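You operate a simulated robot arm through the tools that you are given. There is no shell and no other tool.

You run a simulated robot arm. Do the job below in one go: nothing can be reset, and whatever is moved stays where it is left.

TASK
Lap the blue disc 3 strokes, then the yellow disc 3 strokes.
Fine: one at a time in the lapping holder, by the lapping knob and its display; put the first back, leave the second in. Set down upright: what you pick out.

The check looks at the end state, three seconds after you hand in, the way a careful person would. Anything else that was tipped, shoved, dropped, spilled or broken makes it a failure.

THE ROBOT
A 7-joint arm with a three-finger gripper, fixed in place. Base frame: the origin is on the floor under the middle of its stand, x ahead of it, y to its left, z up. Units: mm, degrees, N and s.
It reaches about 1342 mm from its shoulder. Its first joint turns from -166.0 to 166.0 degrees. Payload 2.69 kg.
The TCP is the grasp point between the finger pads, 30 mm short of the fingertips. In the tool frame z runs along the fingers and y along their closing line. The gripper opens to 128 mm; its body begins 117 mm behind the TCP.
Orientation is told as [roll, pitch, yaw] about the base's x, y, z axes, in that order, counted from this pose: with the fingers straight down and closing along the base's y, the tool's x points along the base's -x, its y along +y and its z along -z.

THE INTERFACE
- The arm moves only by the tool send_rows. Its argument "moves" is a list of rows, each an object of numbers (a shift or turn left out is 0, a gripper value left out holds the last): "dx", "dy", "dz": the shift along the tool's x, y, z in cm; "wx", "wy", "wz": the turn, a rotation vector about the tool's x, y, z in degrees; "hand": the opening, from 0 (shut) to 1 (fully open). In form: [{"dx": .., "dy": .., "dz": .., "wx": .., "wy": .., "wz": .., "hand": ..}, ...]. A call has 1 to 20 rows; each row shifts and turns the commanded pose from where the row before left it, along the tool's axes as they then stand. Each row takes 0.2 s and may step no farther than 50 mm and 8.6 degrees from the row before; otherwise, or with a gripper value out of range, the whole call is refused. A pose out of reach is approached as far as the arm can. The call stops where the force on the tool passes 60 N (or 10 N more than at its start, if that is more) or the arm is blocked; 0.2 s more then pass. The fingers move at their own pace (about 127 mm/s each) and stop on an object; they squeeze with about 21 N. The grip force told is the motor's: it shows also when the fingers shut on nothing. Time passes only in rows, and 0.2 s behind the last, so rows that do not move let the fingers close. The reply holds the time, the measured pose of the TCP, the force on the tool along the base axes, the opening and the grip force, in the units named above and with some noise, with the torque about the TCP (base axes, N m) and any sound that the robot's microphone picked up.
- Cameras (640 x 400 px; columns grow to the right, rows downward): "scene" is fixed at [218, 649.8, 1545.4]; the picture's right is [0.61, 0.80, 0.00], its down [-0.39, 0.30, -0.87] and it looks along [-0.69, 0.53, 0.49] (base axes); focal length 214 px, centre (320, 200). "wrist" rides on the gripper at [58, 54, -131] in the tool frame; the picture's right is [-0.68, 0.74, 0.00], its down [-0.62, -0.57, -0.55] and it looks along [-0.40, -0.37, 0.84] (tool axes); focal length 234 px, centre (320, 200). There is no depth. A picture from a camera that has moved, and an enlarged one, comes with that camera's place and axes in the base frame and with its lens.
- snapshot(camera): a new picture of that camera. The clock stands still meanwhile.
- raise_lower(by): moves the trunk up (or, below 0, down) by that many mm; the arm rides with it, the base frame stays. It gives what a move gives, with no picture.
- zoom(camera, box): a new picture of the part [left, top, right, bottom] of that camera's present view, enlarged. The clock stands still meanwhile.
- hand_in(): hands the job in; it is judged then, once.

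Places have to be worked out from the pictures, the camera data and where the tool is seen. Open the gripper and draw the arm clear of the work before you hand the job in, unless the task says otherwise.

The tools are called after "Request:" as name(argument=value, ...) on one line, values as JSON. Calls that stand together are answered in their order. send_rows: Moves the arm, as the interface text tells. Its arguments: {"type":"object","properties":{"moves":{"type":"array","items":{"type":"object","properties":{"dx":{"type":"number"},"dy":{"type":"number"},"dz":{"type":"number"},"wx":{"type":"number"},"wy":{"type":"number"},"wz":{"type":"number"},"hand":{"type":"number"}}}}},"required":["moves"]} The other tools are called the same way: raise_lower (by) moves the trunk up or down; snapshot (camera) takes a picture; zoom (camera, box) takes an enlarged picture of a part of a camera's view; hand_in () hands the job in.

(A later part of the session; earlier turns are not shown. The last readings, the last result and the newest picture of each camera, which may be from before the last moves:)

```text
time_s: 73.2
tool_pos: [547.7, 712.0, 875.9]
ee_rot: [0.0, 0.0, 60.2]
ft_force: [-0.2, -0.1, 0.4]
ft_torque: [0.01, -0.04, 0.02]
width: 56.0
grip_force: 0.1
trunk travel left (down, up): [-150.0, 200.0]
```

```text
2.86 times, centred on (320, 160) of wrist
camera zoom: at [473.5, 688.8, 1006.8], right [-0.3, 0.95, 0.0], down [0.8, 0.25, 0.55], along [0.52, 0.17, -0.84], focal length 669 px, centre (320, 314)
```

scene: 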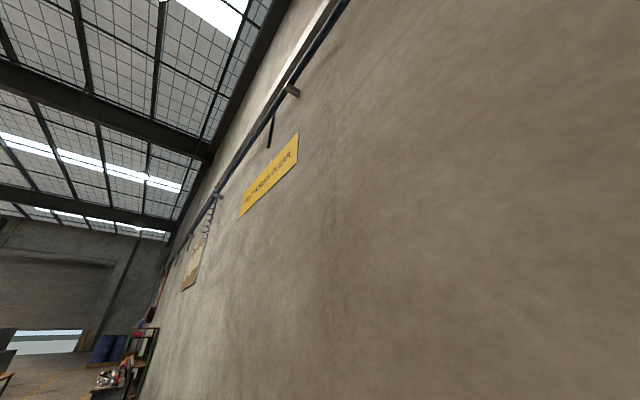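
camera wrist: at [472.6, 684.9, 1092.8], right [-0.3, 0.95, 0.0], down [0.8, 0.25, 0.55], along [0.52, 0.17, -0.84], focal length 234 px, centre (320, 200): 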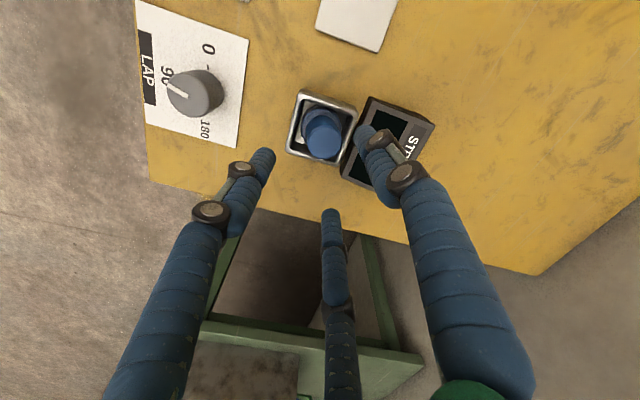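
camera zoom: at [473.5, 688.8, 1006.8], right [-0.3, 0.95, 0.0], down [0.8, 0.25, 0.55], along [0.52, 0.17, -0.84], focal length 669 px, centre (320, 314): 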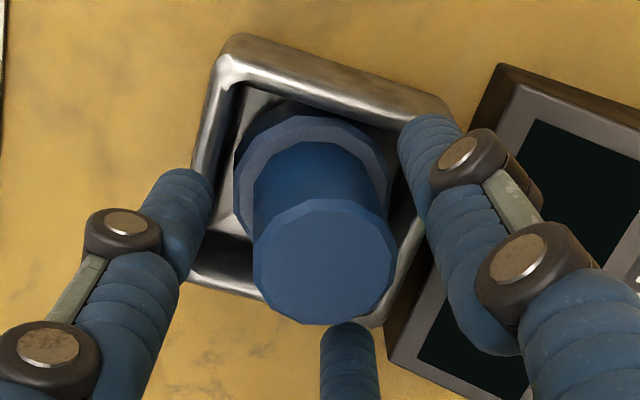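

It's within about 1.5 mm now. I'll make the last correction, lower to grip height, and close.

Request:
send_rows(moves=[{"dy": 0.13, "dz": 0.5}, {"dz": 0.45}, {"hand": 0.0}, {"hand": 0.0}, {"hand": 0.0}, {"hand": 0.0}])

Request:
zoom(camera="wrist", box=[240, 90, 400, 230])

```text
time_s: 74.6
tool_pos: [547.3, 713.5, 867.1]
ee_rot: [0.0, -0.1, 60.2]
ft_force: [1.0, 0.5, -0.7]
ft_torque: [0.04, -0.03, -0.03]
width: 35.8
grip_force: 20.9
trunk travel left (down, up): [-150.0, 200.0]
```

```text
2.86 times, centred on (320, 160) of wrist
camera zoom: at [472.3, 689.8, 997.2], right [-0.3, 0.95, 0.0], down [0.8, 0.25, 0.55], along [0.52, 0.17, -0.84], focal length 669 px, centre (320, 314)
```

zoom: 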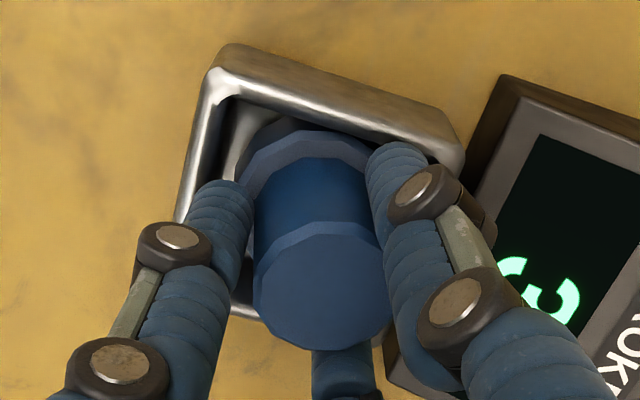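

The blue disc is gripped and the display still reads 3. I'll lift it straight up out of the cup and carry it back above its card.

Request:
send_rows(moves=[{"dz": -0.5}, {"dz": -2}, {"dz": -3}, {"dz": -3}, {"dx": 2.11, "dy": 3.46}, {"dx": 2.11, "dy": 3.46}, {"dx": 2.11, "dy": 3.46}, {}])

Request:
snapshot(camera="wrist")

Request:
zoom(camera="wrist", box=[240, 70, 400, 210])

```text
time_s: 76.4
tool_pos: [426.4, 711.5, 952.6]
ee_rot: [-0.1, 0.0, 60.2]
ft_force: [-1.1, 0.2, -3.6]
ft_torque: [-0.01, -0.06, 0.01]
width: 35.9
grip_force: 21.3
trunk travel left (down, up): [-150.0, 200.0]
```

```text
taken
camera wrist: at [350.6, 686.5, 1082.3], right [-0.3, 0.95, 0.0], down [0.8, 0.25, 0.55], along [0.52, 0.17, -0.83], focal length 234 px, centre (320, 200)
```

wrist: 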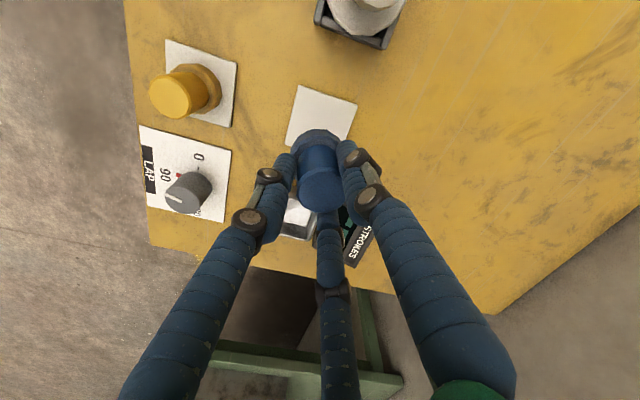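

```text
2.86 times, centred on (320, 140) of wrist
camera zoom: at [350.6, 686.5, 1082.3], right [-0.3, 0.95, 0.0], down [0.8, 0.25, 0.55], along [0.52, 0.17, -0.83], focal length 669 px, centre (320, 371)
```

zoom: 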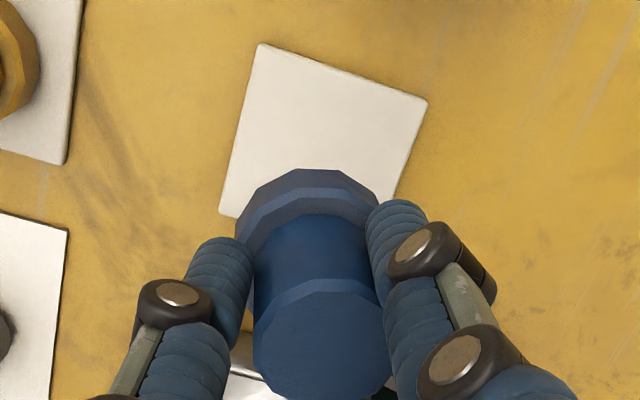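

The view matches the one from right after the original pick, so the disc is above its card. I'll lower most of the way, then approach in small steps until its weight comes off.

Request:
send_rows(moves=[{"dz": 3}, {"dz": 3}, {"dz": 1.5}, {"dz": 0.6}, {}])

Request:
send_rows(moves=[{"dz": 0.2}, {}])

Request:
send_rows(moves=[{"dz": 0.1}, {}])

```text
time_s: 77.6
tool_pos: [426.3, 711.6, 870.2]
ee_rot: [0.0, -0.1, 60.2]
ft_force: [0.4, 0.0, -1.9]
ft_torque: [0.01, 0.03, 0.0]
width: 35.4
grip_force: 21.2
trunk travel left (down, up): [-150.0, 200.0]
```

```text
time_s: 78.2
tool_pos: [425.6, 710.3, 868.7]
ee_rot: [0.1, -0.1, 60.2]
ft_force: [-0.4, 1.0, -4.5]
ft_torque: [-0.01, 0.0, 0.0]
width: 35.8
grip_force: 21.1
trunk travel left (down, up): [-150.0, 200.0]
```

```text
time_s: 78.8
tool_pos: [426.8, 709.8, 868.1]
ee_rot: [0.0, -0.1, 60.3]
ft_force: [-0.9, 0.2, -3.3]
ft_torque: [0.01, 0.05, 0.0]
width: 35.4
grip_force: 20.5
trunk travel left (down, up): [-150.0, 200.0]
```

Request:
send_rows(moves=[{"dz": 0.1}, {}])

Request:
zoom(camera="wrist", box=[240, 70, 400, 210])

```text
time_s: 79.4
tool_pos: [425.0, 710.5, 867.2]
ee_rot: [0.0, 0.0, 60.2]
ft_force: [0.2, 0.1, -1.1]
ft_torque: [-0.04, -0.01, -0.02]
width: 35.5
grip_force: 21.3
trunk travel left (down, up): [-150.0, 200.0]
```

```text
2.86 times, centred on (320, 140) of wrist
camera zoom: at [350.7, 687.0, 997.3], right [-0.3, 0.95, 0.0], down [0.8, 0.25, 0.55], along [0.52, 0.17, -0.84], focal length 669 px, centre (320, 371)
```

zoom: 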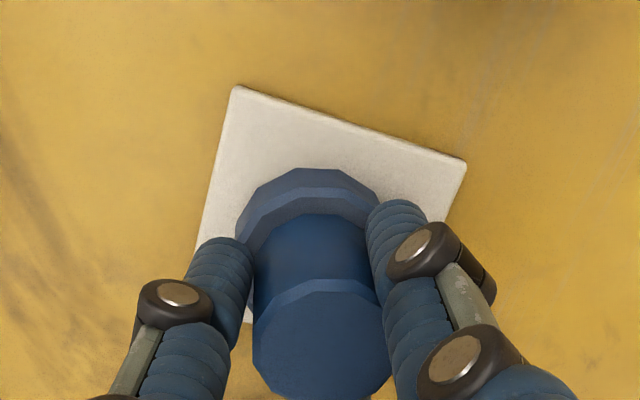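

The force has dropped from about -3 to -1 N, so it's starting to rest. I'll go 0.5 mm further to confirm contact.

Request:
send_rows(moves=[{"dz": 0.05}, {}])

```text
time_s: 80.0
tool_pos: [425.3, 711.1, 867.0]
ee_rot: [0.0, -0.1, 60.2]
ft_force: [-0.5, -1.0, 1.6]
ft_torque: [-0.06, 0.02, 0.02]
width: 35.8
grip_force: 20.9
trunk travel left (down, up): [-150.0, 200.0]
```

The force has turned slightly positive, so the disc is resting on the card. I'll release gently and rise.

Request:
send_rows(moves=[{"hand": 0.34}, {"hand": 0.34}, {"hand": 0.5}, {"hand": 0.5}, {"dz": -1.5}, {"dz": -3}, {"dz": -4}, {"dz": -4}, {}])

Request:
snapshot(camera="wrist")

Request:
zoom(camera="wrist", box=[240, 50, 400, 190])

```text
time_s: 82.0
tool_pos: [425.6, 709.8, 992.2]
ee_rot: [0.0, -0.1, 60.1]
ft_force: [-0.1, -0.4, 1.0]
ft_torque: [0.06, -0.04, -0.01]
width: 63.9
grip_force: 0.1
trunk travel left (down, up): [-150.0, 200.0]
```

```text
taken
camera wrist: at [350.8, 686.0, 1121.9], right [-0.3, 0.95, 0.0], down [0.8, 0.25, 0.55], along [0.52, 0.17, -0.84], focal length 234 px, centre (320, 200)
```

wrist: 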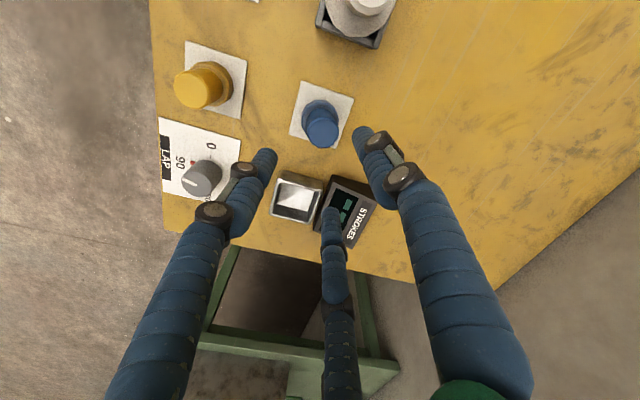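

```text
2.86 times, centred on (320, 120) of wrist
camera zoom: at [350.8, 686.0, 1121.9], right [-0.3, 0.95, 0.0], down [0.8, 0.25, 0.55], along [0.52, 0.17, -0.84], focal length 669 px, centre (320, 429)
```

zoom: 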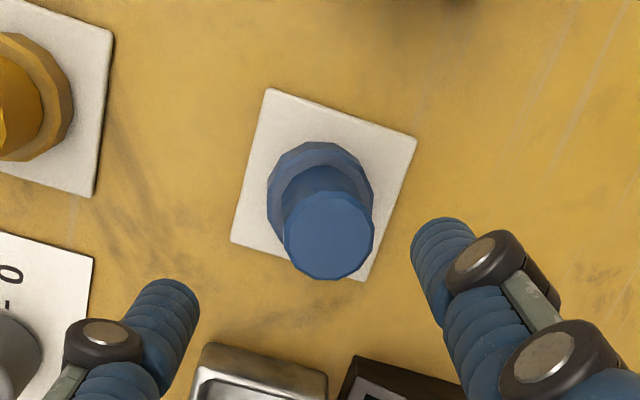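

Blue stands upright on its card and the display is back to "---". Before loading yellow I'll return the knob to 0 with the holder empty, so its stroke starts from the same known position. I'll move over the knob with yaw 110°.

Request:
send_rows(moves=[{"dx": 1.35, "dy": -4.375, "hand": 0.52}, {"dx": 1.35, "dy": -4.375}, {"dx": 1.35, "dy": -4.375}, {"dx": 1.35, "dy": -4.375}, {"wz": -8.3}, {"wz": -8.3}, {"wz": -8.3}, {"wz": -8.3}, {"wz": -8.3}, {"wz": -8.3}, {"dz": 4}, {"dz": 4}, {}])

Request:
snapshot(camera="wrist")

Request:
zoom(camera="wrist", box=[240, 80, 400, 220])

```text
time_s: 84.8
tool_pos: [550.2, 577.3, 911.4]
ee_rot: [-0.1, -0.1, 110.1]
ft_force: [0.9, 0.1, -0.9]
ft_torque: [0.02, 0.0, 0.03]
width: 66.5
grip_force: 0.0
trunk travel left (down, up): [-150.0, 200.0]
```

```text
taken
camera wrist: at [520.4, 504.0, 1041.9], right [-0.92, 0.38, 0.0], down [0.32, 0.77, 0.55], along [0.21, 0.51, -0.84], focal length 234 px, centre (320, 200)
```

wrist: 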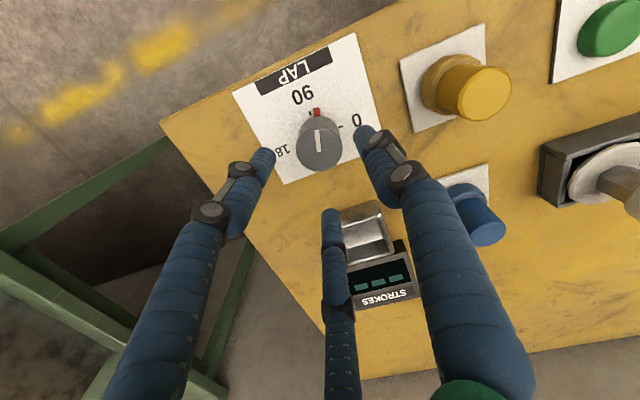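

```text
2.86 times, centred on (320, 150) of wrist
camera zoom: at [520.4, 504.0, 1041.9], right [-0.92, 0.38, 0.0], down [0.32, 0.77, 0.55], along [0.21, 0.51, -0.84], focal length 669 px, centre (320, 343)
```

zoom: 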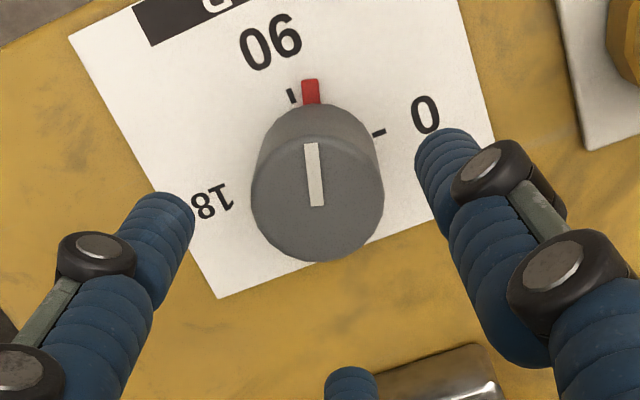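

The pointer is at about 80 and the holder is empty ("---"). My alignment is off by about (0, -1.9) mm. I'll correct that, descend 64 mm, grip, and turn the knob back to 0.

Request:
send_rows(moves=[{"dx": 0.175, "dy": 0.075}, {"dz": 3}, {"dz": 2.4}, {"dz": 1.0}, {"hand": 0.0}, {"hand": 0.0}, {"hand": 0.0}, {"hand": 0.0}])

Request:
snapshot(camera="wrist")

```text
time_s: 86.6
tool_pos: [549.9, 574.2, 848.0]
ee_rot: [-0.2, 0.0, 110.0]
ft_force: [4.0, 3.5, -4.8]
ft_torque: [0.2, -0.24, -0.03]
width: 40.6
grip_force: 44.9
trunk travel left (down, up): [-150.0, 200.0]
```

```text
taken
camera wrist: at [520.2, 501.6, 977.5], right [-0.92, 0.38, 0.0], down [0.32, 0.77, 0.55], along [0.21, 0.51, -0.84], focal length 234 px, centre (320, 200)
```

wrist: 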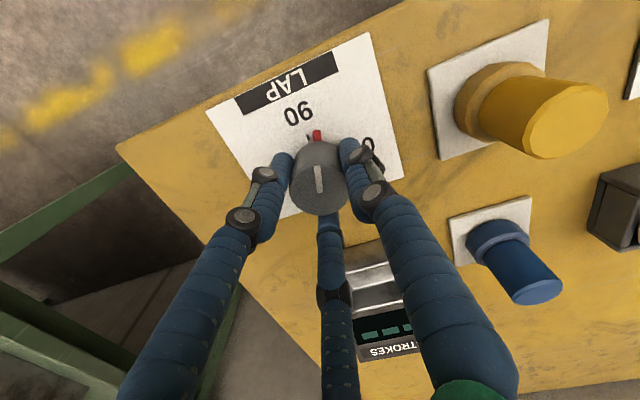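

I have the knob and the holder is still empty. I'll turn it clockwise by 72° first.

Request:
send_rows(moves=[{"wz": 8}, {"wz": 8}, {"wz": 8}, {"wz": 8}, {"wz": 8}, {"wz": 8}, {"wz": 8}, {"wz": 8}, {"wz": 8}, {}])

Request:
zoom(camera="wrist", box=[200, 60, 420, 240])

Request:
zoom(camera="wrist", box=[420, 40, 640, 260])

```text
time_s: 88.8
tool_pos: [551.5, 574.9, 848.6]
ee_rot: [-0.1, -0.1, 37.9]
ft_force: [-5.9, 8.5, -7.4]
ft_torque: [0.29, 0.16, 0.0]
width: 40.0
grip_force: 44.7
trunk travel left (down, up): [-150.0, 200.0]
```

```text
2.22 times, centred on (310, 150) of wrist
camera zoom: at [471.6, 581.4, 977.6], right [0.08, 1.0, 0.0], down [0.83, -0.07, 0.55], along [0.55, -0.04, -0.84], focal length 520 px, centre (342, 311)
```

zoom: 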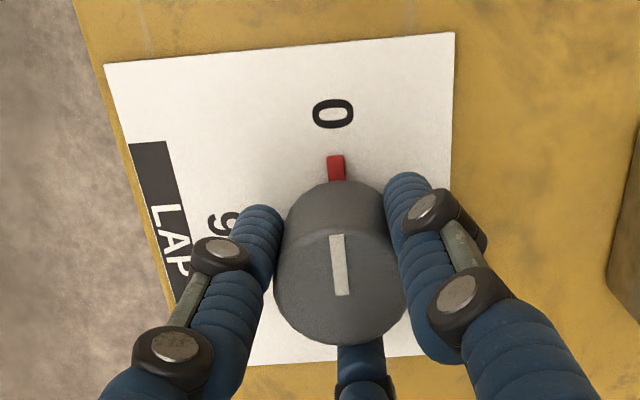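

```text
1.82 times, centred on (530, 150) of wrist
camera zoom: at [471.6, 581.4, 977.6], right [0.08, 1.0, 0.0], down [0.83, -0.07, 0.55], along [0.55, -0.04, -0.84], focal length 426 px, centre (-62, 291)
```

zoom: 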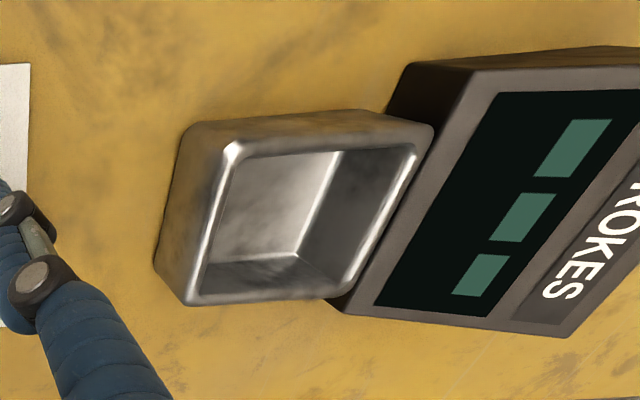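

The pointer is about 4° short of 0, with no torque. I'll finish the turn, then release and rise.

Request:
send_rows(moves=[{"wz": 2}, {"wz": 2}, {}])

Request:
zoom(camera="wrist", box=[200, 60, 420, 240])

```text
time_s: 89.6
tool_pos: [550.1, 574.7, 847.7]
ee_rot: [-0.1, 0.0, 34.1]
ft_force: [-8.9, 7.5, -5.3]
ft_torque: [0.11, 0.27, 1.31]
width: 40.7
grip_force: 44.9
trunk travel left (down, up): [-150.0, 200.0]
```

```text
2.22 times, centred on (310, 150) of wrist
camera zoom: at [472.3, 586.8, 977.7], right [0.15, 0.99, 0.0], down [0.83, -0.13, 0.55], along [0.54, -0.08, -0.84], focal length 520 px, centre (342, 311)
```

zoom: 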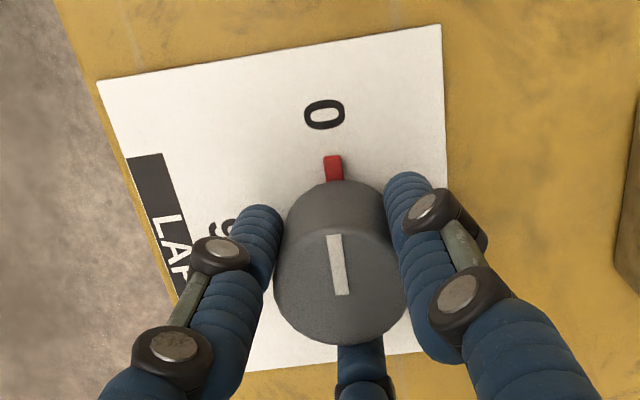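

The torque of 1.3 Nm shows the knob is against its stop at 0. I'll ease off 1°, release, rise, and move above the yellow disc at about (426.6, 574) with yaw 60°.

Request:
send_rows(moves=[{"wz": -1}, {"hand": 0.52}, {"hand": 0.52}, {"dz": -3}, {"dz": -4}, {"dz": -4.5}, {"dz": -2.5}, {"wz": -8.3}, {"wz": -8.3}, {"wz": -8.4}, {"dx": 2.077, "dy": 3.597}, {"dx": 2.077, "dy": 3.597}, {"dx": 2.077, "dy": 3.597}, {}])

Request:
snapshot(camera="wrist")

Request:
zoom(camera="wrist", box=[240, 50, 400, 190])

```text
time_s: 92.6
tool_pos: [424.9, 573.9, 988.7]
ee_rot: [-0.1, 0.0, 60.1]
ft_force: [-0.9, 0.2, -0.9]
ft_torque: [-0.02, -0.04, 0.02]
width: 66.6
grip_force: 0.1
trunk travel left (down, up): [-150.0, 200.0]
```

```text
taken
camera wrist: at [350.2, 550.3, 1118.3], right [-0.3, 0.95, 0.0], down [0.8, 0.25, 0.55], along [0.53, 0.17, -0.83], focal length 234 px, centre (320, 200)
```

wrist: 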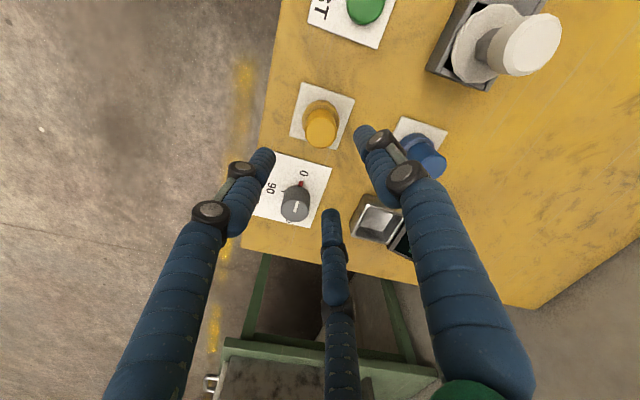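

```text
2.86 times, centred on (320, 120) of wrist
camera zoom: at [350.2, 550.3, 1118.3], right [-0.3, 0.95, 0.0], down [0.8, 0.25, 0.55], along [0.53, 0.17, -0.83], focal length 669 px, centre (320, 429)
```

zoom: 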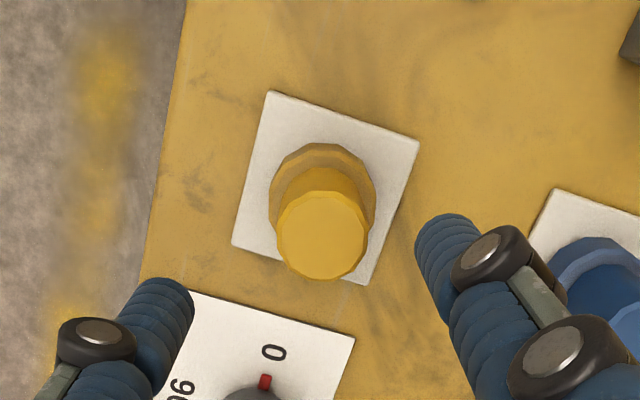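

The yellow disc is nearly under the tool, within about 3 mm. I'll descend to just around the handle top and measure again close up.

Request:
send_rows(moves=[{"dz": 3.5}, {"dz": 3.5}, {"dz": 3.3}, {}])

Request:
zoom(camera="wrist", box=[240, 90, 400, 230])

```text
time_s: 93.6
tool_pos: [426.5, 574.4, 885.2]
ee_rot: [0.0, -0.1, 60.0]
ft_force: [-0.8, -0.4, -1.0]
ft_torque: [-0.02, 0.02, 0.01]
width: 66.5
grip_force: 0.1
trunk travel left (down, up): [-150.0, 200.0]
```

```text
2.86 times, centred on (320, 160) of wrist
camera zoom: at [351.4, 550.7, 1014.9], right [-0.3, 0.95, 0.0], down [0.8, 0.25, 0.55], along [0.52, 0.16, -0.84], focal length 669 px, centre (320, 314)
```

zoom: 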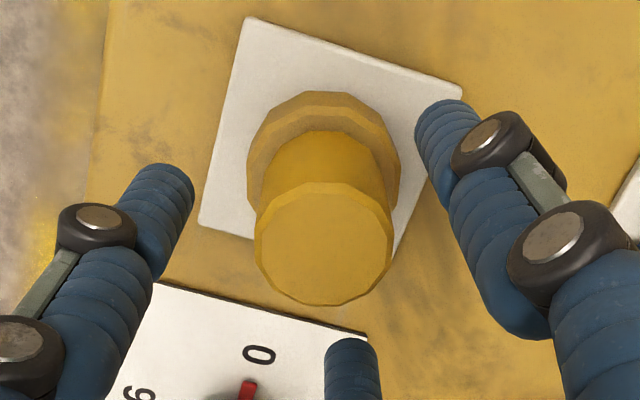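

A correction of about (-2, +0.7) mm remains. I'll apply it, descend 18 mm to the same grip height used for blue, and close.

Request:
send_rows(moves=[{"dx": 0.04, "dy": 0.21}, {"dz": 1.0}, {"dz": 0.8}, {"hand": 0.0}, {"hand": 0.0}, {"hand": 0.0}, {"hand": 0.0}])

Request:
zoom(camera="wrist", box=[240, 90, 400, 230])

```text
time_s: 95.2
tool_pos: [424.5, 574.4, 866.9]
ee_rot: [0.0, -0.1, 60.0]
ft_force: [-0.6, 0.5, 1.0]
ft_torque: [0.0, 0.02, 0.04]
width: 35.0
grip_force: 20.7
trunk travel left (down, up): [-150.0, 200.0]
```

```text
2.86 times, centred on (320, 160) of wrist
camera zoom: at [348.8, 551.4, 996.4], right [-0.3, 0.95, 0.0], down [0.8, 0.25, 0.55], along [0.52, 0.16, -0.84], focal length 669 px, centre (320, 314)
```

zoom: 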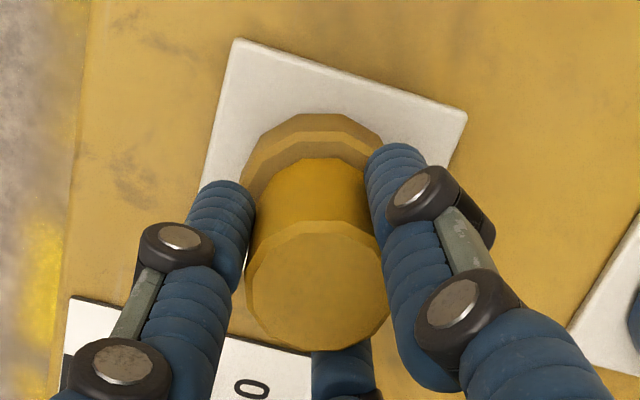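

Yellow is gripped at 35.0 mm. I'll lift it 90 mm, carry it over to the cup centre, and check the alignment.

Request:
send_rows(moves=[{"dz": -0.5}, {"dz": -2}, {"dz": -3}, {"dz": -3.5}, {"dx": -4.49, "dy": -1.01}, {"dx": -4.49, "dy": -1.01}, {"dx": -4.49, "dy": -1.01}, {"dx": -4.49, "dy": -1.01}, {}])

Request:
snapshot(camera="wrist")

Request:
zoom(camera="wrist", box=[240, 60, 400, 220])

```text
time_s: 97.2
tool_pos: [548.9, 709.1, 956.3]
ee_rot: [0.0, 0.0, 59.9]
ft_force: [0.2, 0.4, -4.6]
ft_torque: [-0.04, 0.04, -0.02]
width: 35.0
grip_force: 21.1
trunk travel left (down, up): [-150.0, 200.0]
```

```text
taken
camera wrist: at [473.9, 685.7, 1087.1], right [-0.3, 0.95, 0.0], down [0.8, 0.25, 0.55], along [0.52, 0.16, -0.84], focal length 234 px, centre (320, 200)
```

wrist: 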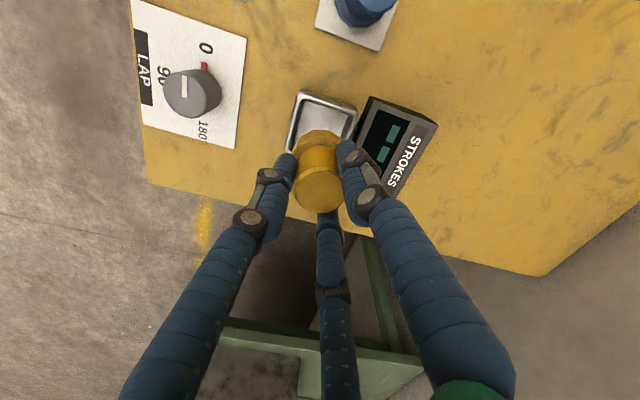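

```text
2.50 times, centred on (320, 140) of wrist
camera zoom: at [473.9, 685.7, 1087.1], right [-0.3, 0.95, 0.0], down [0.8, 0.25, 0.55], along [0.52, 0.16, -0.84], focal length 585 px, centre (320, 350)
```

zoom: 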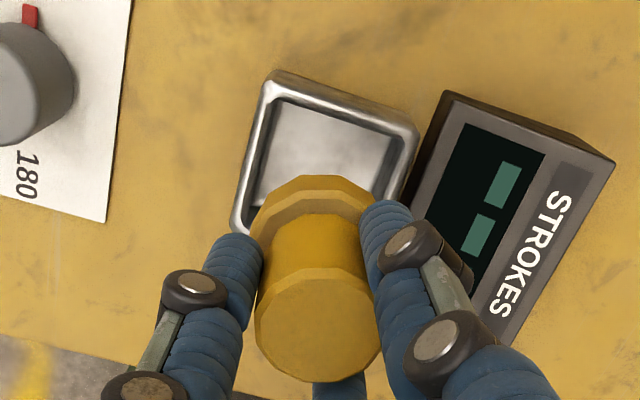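

The position matches the earlier successful insertion. I'll shift +1 mm in y towards the cup centre and lower in stages.

Request:
send_rows(moves=[{"dx": -0.1, "dy": 0.05}, {"dz": 2.5}, {"dz": 2.5}, {}])

Request:
zoom(camera="wrist", box=[240, 60, 400, 220])

```text
time_s: 98.2
tool_pos: [548.2, 711.7, 906.0]
ee_rot: [0.0, -0.1, 60.0]
ft_force: [-0.1, 0.1, -3.7]
ft_torque: [-0.02, 0.01, 0.03]
width: 35.1
grip_force: 21.1
trunk travel left (down, up): [-150.0, 200.0]
```

```text
2.50 times, centred on (320, 140) of wrist
camera zoom: at [473.9, 687.9, 1036.6], right [-0.3, 0.95, 0.0], down [0.8, 0.25, 0.55], along [0.52, 0.16, -0.84], focal length 585 px, centre (320, 350)
```

zoom: 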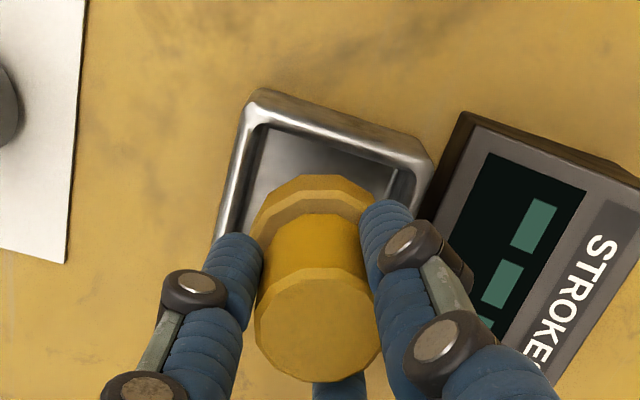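

Well aligned. I'll lower into the cup.

Request:
send_rows(moves=[{"dz": 1.0}, {"dz": 1.0}, {"dz": 0.9}, {}])

Request:
zoom(camera="wrist", box=[240, 60, 400, 220])

```text
time_s: 99.2
tool_pos: [548.3, 710.6, 878.9]
ee_rot: [0.0, 0.0, 60.0]
ft_force: [-0.8, 0.2, -3.0]
ft_torque: [0.01, -0.01, 0.02]
width: 35.0
grip_force: 20.9
trunk travel left (down, up): [-150.0, 200.0]
```

```text
2.50 times, centred on (320, 140) of wrist
camera zoom: at [474.0, 688.2, 1008.2], right [-0.3, 0.95, 0.0], down [0.8, 0.25, 0.55], along [0.52, 0.16, -0.84], focal length 585 px, centre (320, 350)
```

zoom: 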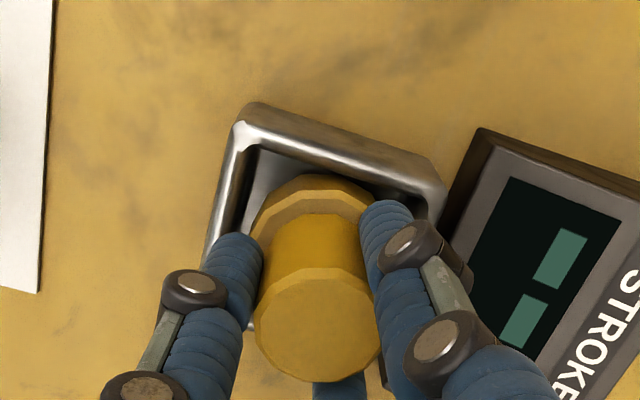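

The disc is inside the cup with no contact yet. I'll lower 10 mm more, then in small steps.

Request:
send_rows(moves=[{"dz": 0.4}, {"dz": 0.4}, {"dz": 0.2}, {}])

Request:
send_rows(moves=[{"dz": 0.1}, {}])

Request:
send_rows(moves=[{"dz": 0.07}, {}])

Request:
zoom(camera="wrist", box=[240, 60, 400, 220])

```text
time_s: 100.2
tool_pos: [548.7, 709.8, 867.9]
ee_rot: [0.0, -0.1, 60.0]
ft_force: [0.5, -0.4, -2.4]
ft_torque: [-0.01, 0.02, 0.02]
width: 35.1
grip_force: 21.5
trunk travel left (down, up): [-150.0, 200.0]
```

```text
time_s: 100.8
tool_pos: [549.7, 710.8, 867.1]
ee_rot: [0.0, -0.1, 60.0]
ft_force: [-0.2, 0.5, -3.0]
ft_torque: [0.01, 0.0, -0.01]
width: 35.0
grip_force: 21.7
trunk travel left (down, up): [-150.0, 200.0]
```

```text
time_s: 101.4
tool_pos: [550.4, 711.6, 867.1]
ee_rot: [0.0, -0.1, 60.0]
ft_force: [0.1, 0.4, -1.4]
ft_torque: [0.0, -0.05, -0.03]
width: 35.3
grip_force: 21.1
trunk travel left (down, up): [-150.0, 200.0]
```

```text
2.50 times, centred on (320, 140) of wrist
camera zoom: at [473.6, 688.1, 996.5], right [-0.3, 0.95, 0.0], down [0.8, 0.25, 0.55], along [0.52, 0.17, -0.83], focal length 585 px, centre (320, 350)
```

zoom: 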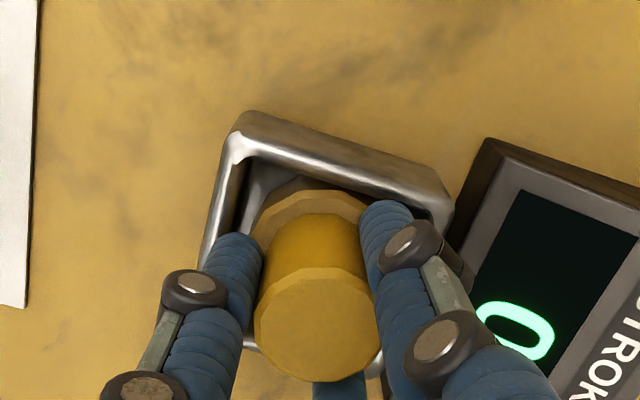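

The display shows a fresh "0" and the weight is coming off. I'll make one more 0.4 mm step to rest on the floor.

Request:
send_rows(moves=[{"dz": 0.04}, {}])

```text
time_s: 102.0
tool_pos: [549.5, 712.3, 865.9]
ee_rot: [0.0, -0.1, 60.0]
ft_force: [1.3, -2.2, 2.8]
ft_torque: [-0.15, -0.05, 0.0]
width: 34.8
grip_force: 20.6
trunk travel left (down, up): [-150.0, 200.0]
```

The force turned positive, so yellow rests on the cup floor. I'll release, rise and check it.

Request:
send_rows(moves=[{"hand": 0.34}, {"hand": 0.34}, {"hand": 0.42}, {"hand": 0.42}, {"dz": -1.5}, {"dz": -3}, {"dz": -4}, {"dz": -4}, {}])

Request:
snapshot(camera="wrist")

Request:
zoom(camera="wrist", box=[240, 60, 420, 200])

```text
time_s: 104.0
tool_pos: [548.4, 710.6, 991.8]
ee_rot: [0.0, -0.1, 60.0]
ft_force: [0.2, 0.1, 0.1]
ft_torque: [0.01, 0.01, 0.0]
width: 53.7
grip_force: 0.0
trunk travel left (down, up): [-150.0, 200.0]
```

```text
taken
camera wrist: at [472.8, 687.6, 1121.8], right [-0.3, 0.95, 0.0], down [0.8, 0.25, 0.55], along [0.52, 0.17, -0.84], focal length 234 px, centre (320, 200)
```

wrist: 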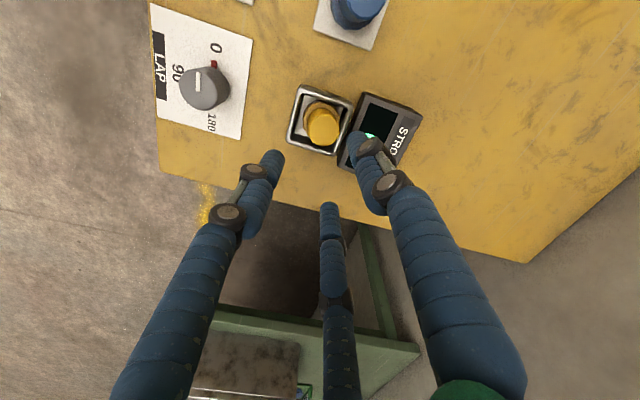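

```text
2.86 times, centred on (330, 130) of wrist
camera zoom: at [472.8, 687.6, 1121.8], right [-0.3, 0.95, 0.0], down [0.8, 0.25, 0.55], along [0.52, 0.17, -0.84], focal length 669 px, centre (291, 400)
```

zoom: 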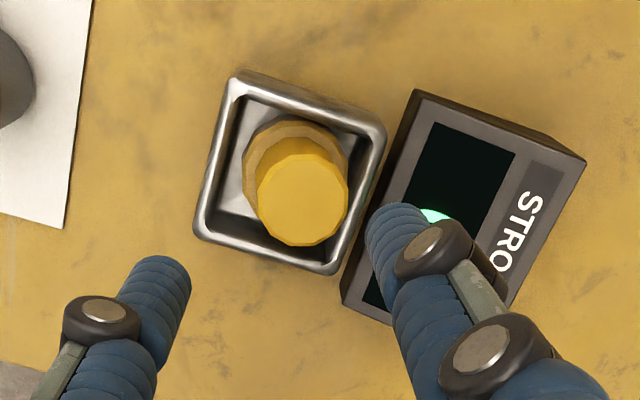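

Yellow stands upright in the cup. I'll move to the knob, which is at 0, with yaw 30°, descend partway and check the centring.

Request:
send_rows(moves=[{"dx": 3.9, "dy": -2.32, "hand": 0.52}, {"dx": 3.9, "dy": -2.32}, {"dx": 3.9, "dy": -2.32}, {"wz": 7.5}, {"wz": 7.5}, {"wz": 7.5}, {"wz": 7.5}, {"dz": 4}, {"dz": 4}, {}])

Request:
snapshot(camera="wrist")

Request:
zoom(camera="wrist", box=[240, 80, 400, 220])

```text
time_s: 106.2
tool_pos: [549.4, 576.6, 909.5]
ee_rot: [0.0, 0.0, 29.9]
ft_force: [0.1, 0.2, -0.5]
ft_torque: [-0.06, 0.06, 0.0]
width: 66.5
grip_force: 0.0
trunk travel left (down, up): [-150.0, 200.0]
```

```text
taken
camera wrist: at [473.1, 593.7, 1039.3], right [0.22, 0.98, 0.0], down [0.82, -0.18, 0.55], along [0.54, -0.12, -0.84], focal length 234 px, centre (320, 200)
```

wrist: 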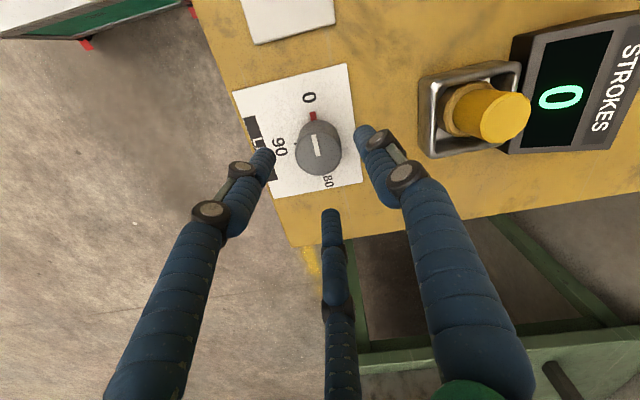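

```text
2.86 times, centred on (320, 150) of wrist
camera zoom: at [473.1, 593.7, 1039.3], right [0.22, 0.98, 0.0], down [0.82, -0.18, 0.55], along [0.54, -0.12, -0.84], focal length 669 px, centre (320, 343)
```

zoom: 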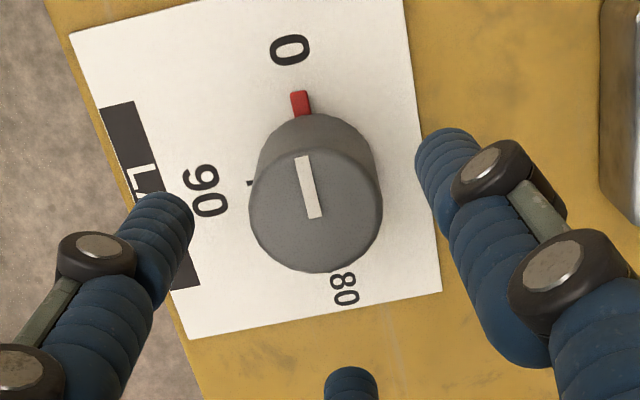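

A correction of about (+0.95, -0.95) mm, and the display is clearly 0. I'll correct, descend to grip height and close on the knob.

Request:
send_rows(moves=[{"dx": -0.035, "dy": -0.13}, {"dz": 3}, {"dz": 2.1}, {"dz": 1.04}, {"hand": 0.0}, {"hand": 0.0}, {"hand": 0.0}, {"hand": 0.0}])

Request:
snapshot(camera="wrist")

```text
time_s: 108.0
tool_pos: [550.1, 574.3, 849.8]
ee_rot: [0.0, -0.1, 30.0]
ft_force: [-6.8, 6.2, -3.0]
ft_torque: [0.29, 0.24, 0.19]
width: 41.0
grip_force: 45.1
trunk travel left (down, up): [-150.0, 200.0]
```

```text
taken
camera wrist: at [473.4, 592.2, 979.6], right [0.22, 0.98, 0.0], down [0.82, -0.18, 0.55], along [0.54, -0.12, -0.84], focal length 234 px, centre (320, 200)
```

wrist: 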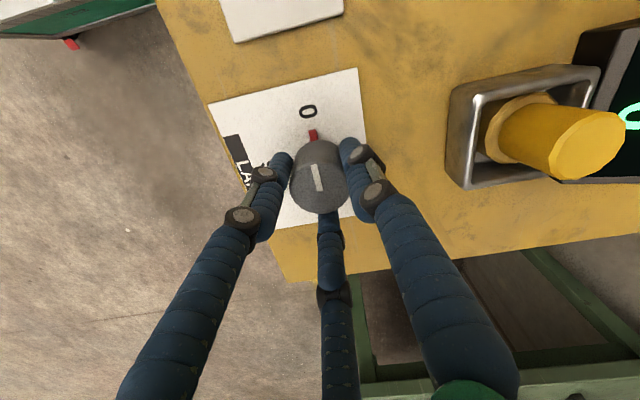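

The knob is gripped and the count is 0. I'll turn it counter-clockwise to about 80° first.

Request:
send_rows(moves=[{"wz": -5}, {"wz": -7.5}, {"wz": -7.5}, {"wz": -7.5}, {"wz": -7.5}, {"wz": -7.5}, {"wz": -7.5}, {"wz": -7.5}, {"wz": -7.5}, {"wz": -7.5}, {"wz": -7.5}])

Request:
snapshot(camera="wrist")

```text
time_s: 110.4
tool_pos: [549.4, 575.2, 849.0]
ee_rot: [-0.1, 0.0, 110.2]
ft_force: [-24.0, 5.0, -0.8]
ft_torque: [0.21, 0.71, -0.01]
width: 41.1
grip_force: 44.7
trunk travel left (down, up): [-150.0, 200.0]
```

```text
taken
camera wrist: at [520.4, 501.7, 979.6], right [-0.92, 0.38, 0.0], down [0.32, 0.77, 0.55], along [0.21, 0.51, -0.84], focal length 234 px, centre (320, 200)
```

wrist: 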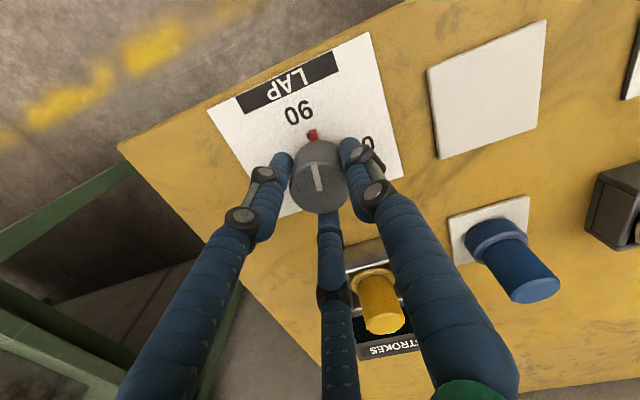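

The pointer is at about 80°, but the side force has grown to -24 N in x. I'll relax the pose about 1.1 mm towards -x, then continue to about 155°, where the display becomes visible.

Request:
send_rows(moves=[{"dx": -0.056, "dy": 0.097}, {"wz": -7.5}, {"wz": -7.5}, {"wz": -7.5}, {"wz": -7.5}, {"wz": -7.5}, {"wz": -7.5}, {"wz": -7.5}, {"wz": -7.5}, {"wz": -7.5}, {"wz": -7.5}])

Request:
snapshot(camera="wrist")

Request:
zoom(camera="wrist", box=[40, 180, 280, 340])

```text
time_s: 112.8
tool_pos: [551.1, 575.0, 850.4]
ee_rot: [-0.2, 0.1, -174.9]
ft_force: [-3.7, -4.7, -1.4]
ft_torque: [-0.37, 0.23, 0.03]
width: 41.0
grip_force: 45.1
trunk travel left (down, up): [-150.0, 200.0]
```

```text
taken
camera wrist: at [613.7, 526.7, 979.7], right [-0.61, -0.79, 0.0], down [-0.66, 0.51, 0.55], along [-0.43, 0.33, -0.84], focal length 234 px, centre (320, 200)
```

wrist: 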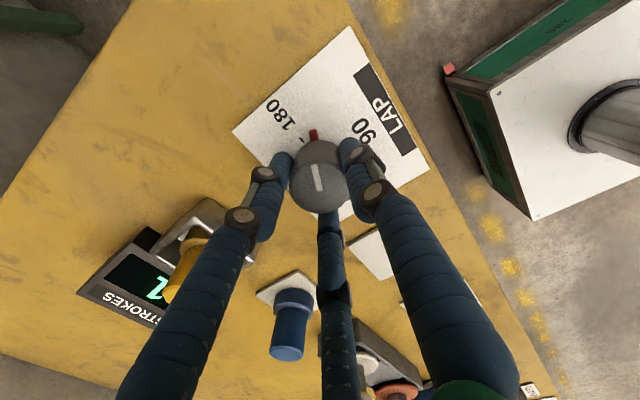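

```text
2.50 times, centred on (160, 260) of wrist
camera zoom: at [613.7, 526.7, 979.7], right [-0.61, -0.79, 0.0], down [-0.66, 0.51, 0.55], along [-0.43, 0.33, -0.84], focal length 585 px, centre (720, 50)
```

zoom: 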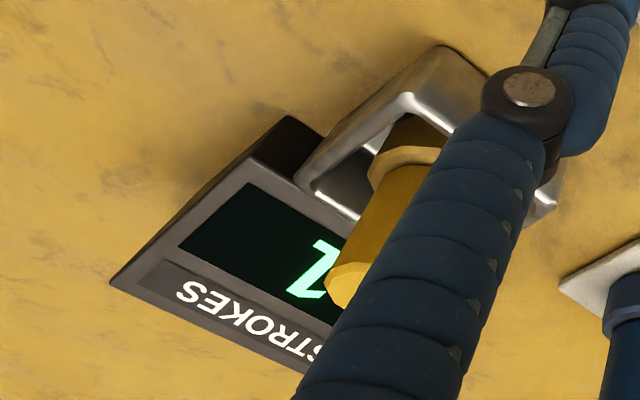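

The count reads 1 at about 155°, as expected. I'll continue towards 180 in small steps.

Request:
send_rows(moves=[{"wz": -7.5}, {"wz": -7.5}, {}])

Request:
zoom(camera="wrist", box=[0, 140, 240, 300])

```text
time_s: 113.6
tool_pos: [550.4, 574.8, 850.2]
ee_rot: [-0.1, 0.1, -160.1]
ft_force: [-2.4, -5.8, 1.3]
ft_torque: [-0.09, 0.02, 0.0]
width: 41.2
grip_force: 45.2
trunk travel left (down, up): [-150.0, 200.0]
```

```text
2.50 times, centred on (120, 220) of wrist
camera zoom: at [624.0, 544.4, 979.8], right [-0.38, -0.92, 0.0], down [-0.77, 0.32, 0.55], along [-0.51, 0.21, -0.84], focal length 585 px, centre (820, 150)
```

zoom: 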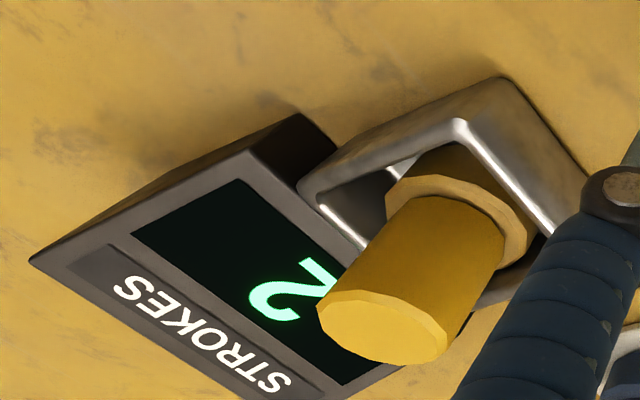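

It's already 2 at about 170°, so no need to go further. For blue, the third count came between about 90° and 79° on the way back. I'll turn back to about 100°, then reorient the hand so I can watch the display for the final part.

Request:
send_rows(moves=[{"wz": 7}, {"wz": 7}, {"wz": 7}, {"wz": 7}, {"wz": 7}, {"wz": 7}, {"wz": 7}, {"wz": 7}, {"wz": 7}, {"wz": 7}, {}])

Request:
snapshot(camera="wrist")

```text
time_s: 116.0
tool_pos: [549.5, 576.7, 849.3]
ee_rot: [0.0, 0.0, 130.0]
ft_force: [-1.8, -5.3, -0.1]
ft_torque: [-0.13, 0.06, 0.0]
width: 41.4
grip_force: 45.2
trunk travel left (down, up): [-150.0, 200.0]
```

```text
taken
camera wrist: at [547.0, 495.6, 979.6], right [-1.0, 0.05, 0.0], down [0.04, 0.83, 0.55], along [0.03, 0.55, -0.84], focal length 234 px, centre (320, 200)
```

wrist: 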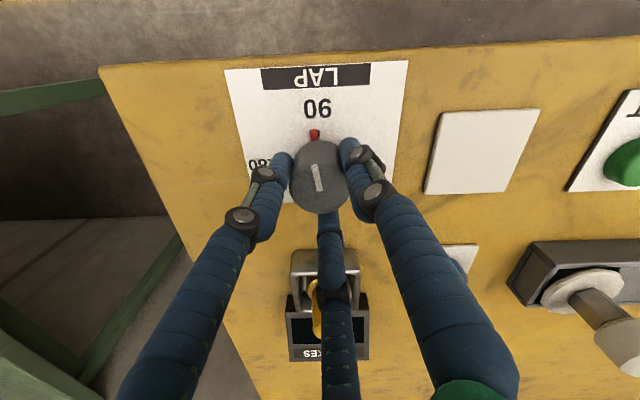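

The pointer is at about 100°. I'll open the fingers, rotate the open hand around the knob to yaw 66°, and check the display and centring.

Request:
send_rows(moves=[{"hand": 0.52}, {"hand": 0.52}, {"wz": 8}, {"wz": 8}, {"wz": 8}, {"wz": 8}, {"wz": 8}, {"wz": 8}, {"wz": 8}, {"wz": 8}, {}])

Request:
snapshot(camera="wrist")

Request:
zoom(camera="wrist", box=[240, 100, 400, 240])

Request:
zoom(camera="wrist", box=[420, 140, 640, 320])

```text
time_s: 118.4
tool_pos: [550.4, 575.3, 850.1]
ee_rot: [0.0, 0.0, 65.8]
ft_force: [0.3, -0.3, 0.2]
ft_torque: [0.03, 0.01, 0.02]
width: 66.5
grip_force: 0.0
trunk travel left (down, up): [-150.0, 200.0]
```

```text
taken
camera wrist: at [477.8, 543.8, 979.3], right [-0.4, 0.92, 0.0], down [0.77, 0.33, 0.55], along [0.51, 0.22, -0.84], focal length 234 px, centre (320, 200)
```

wrist: 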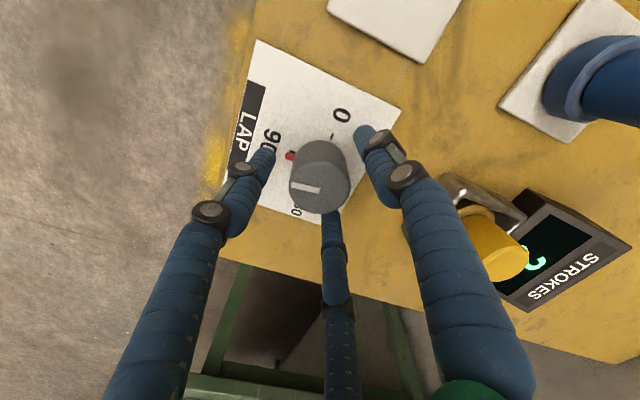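

```text
2.86 times, centred on (320, 170) of wrist
camera zoom: at [477.8, 543.8, 979.3], right [-0.4, 0.92, 0.0], down [0.77, 0.33, 0.55], along [0.51, 0.22, -0.84], focal length 669 px, centre (320, 286)
```

zoom: 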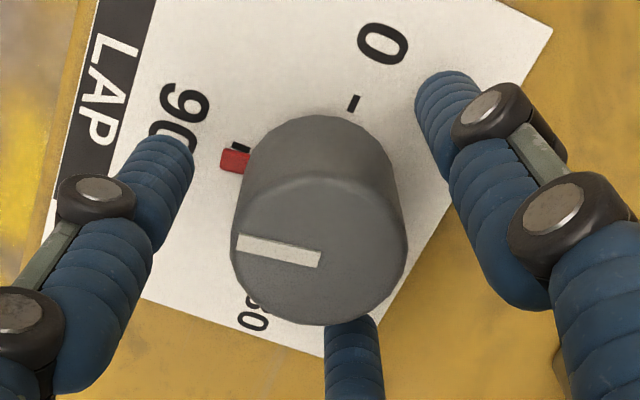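

```text
2.22 times, centred on (530, 230) of wrist
camera zoom: at [477.8, 543.8, 979.3], right [-0.4, 0.92, 0.0], down [0.77, 0.33, 0.55], along [0.51, 0.22, -0.84], focal length 520 px, centre (-147, 133)
```

zoom: 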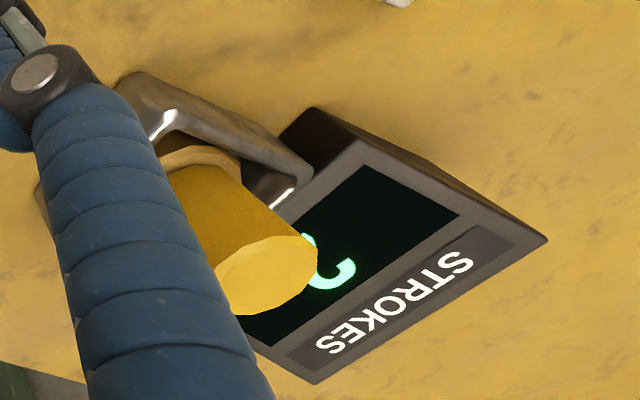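

Part of the digit is hidden by the handle, so I can't tell 2 from 3 here. With the hand still open and not touching the knob, I'll rotate to yaw 50° for a clearer look.

Request:
send_rows(moves=[{"wz": 8}, {"wz": 8}, {}])

Request:
zoom(camera="wrist", box=[420, 100, 640, 280])

Request:
zoom(camera="wrist", box=[240, 100, 400, 240])

```text
time_s: 119.2
tool_pos: [551.1, 574.4, 849.2]
ee_rot: [-0.1, -0.1, 49.9]
ft_force: [0.2, -0.3, 0.4]
ft_torque: [-0.01, -0.01, 0.02]
width: 66.6
grip_force: 0.0
trunk travel left (down, up): [-150.0, 200.0]
```

```text
2.22 times, centred on (530, 190) of wrist
camera zoom: at [471.9, 564.9, 979.3], right [-0.13, 0.99, 0.0], down [0.83, 0.11, 0.55], along [0.55, 0.07, -0.84], focal length 520 px, centre (-147, 222)
```

zoom: 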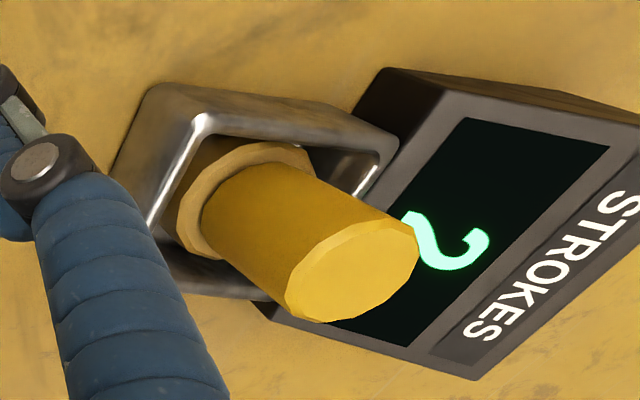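

```text
2.86 times, centred on (320, 170) of wrist
camera zoom: at [471.9, 564.9, 979.3], right [-0.13, 0.99, 0.0], down [0.83, 0.11, 0.55], along [0.55, 0.07, -0.84], focal length 669 px, centre (320, 286)
```

zoom: 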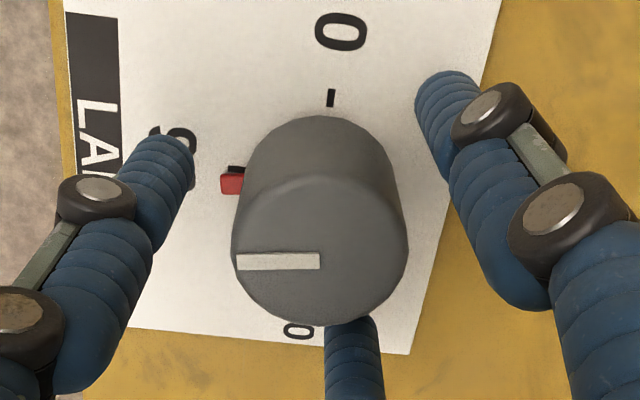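

It's clearly 2, with the pointer just above 90. I'll regrip at yaw 58° and turn back in small steps, watching the count.

Request:
send_rows(moves=[{"wz": -8}, {"hand": 0.0}, {"hand": 0.0}, {"hand": 0.0}, {"hand": 0.0}, {"wz": 4}, {"wz": 4}])

Request:
zoom(camera="wrist", box=[420, 100, 640, 280])

```text
time_s: 120.8
tool_pos: [550.2, 575.0, 848.6]
ee_rot: [0.0, -0.2, 49.9]
ft_force: [0.4, -0.9, -0.3]
ft_torque: [-0.01, -0.08, -0.02]
width: 39.7
grip_force: 44.8
trunk travel left (down, up): [-150.0, 200.0]
```

```text
2.22 times, centred on (530, 190) of wrist
camera zoom: at [472.0, 564.8, 979.4], right [-0.13, 0.99, 0.0], down [0.83, 0.11, 0.55], along [0.55, 0.07, -0.84], focal length 520 px, centre (-147, 222)
```

zoom: 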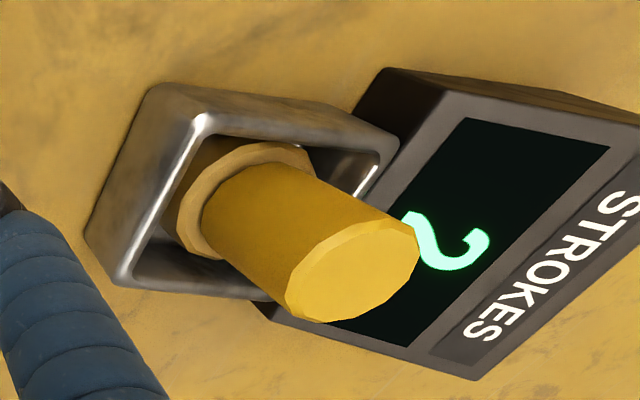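

Still 2 at about 92°. I'll turn back another 6°.

Request:
send_rows(moves=[{"wz": 3}, {"wz": 3}])

Request:
zoom(camera="wrist", box=[420, 80, 640, 260])

```text
time_s: 121.4
tool_pos: [549.7, 574.7, 849.6]
ee_rot: [0.0, -0.1, 43.9]
ft_force: [1.7, -1.7, -1.5]
ft_torque: [-0.04, -0.06, 0.01]
width: 39.8
grip_force: 44.7
trunk travel left (down, up): [-150.0, 200.0]
```

```text
2.22 times, centred on (530, 170) of wrist
camera zoom: at [471.4, 573.1, 979.4], right [-0.02, 1.0, 0.0], down [0.84, 0.02, 0.55], along [0.55, 0.01, -0.84], focal length 520 px, centre (-147, 267)
```

zoom: 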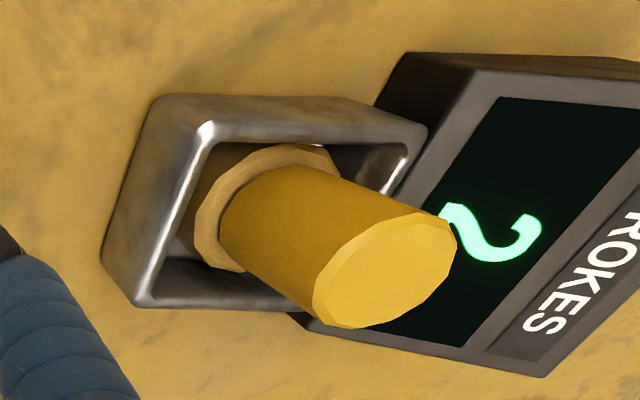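

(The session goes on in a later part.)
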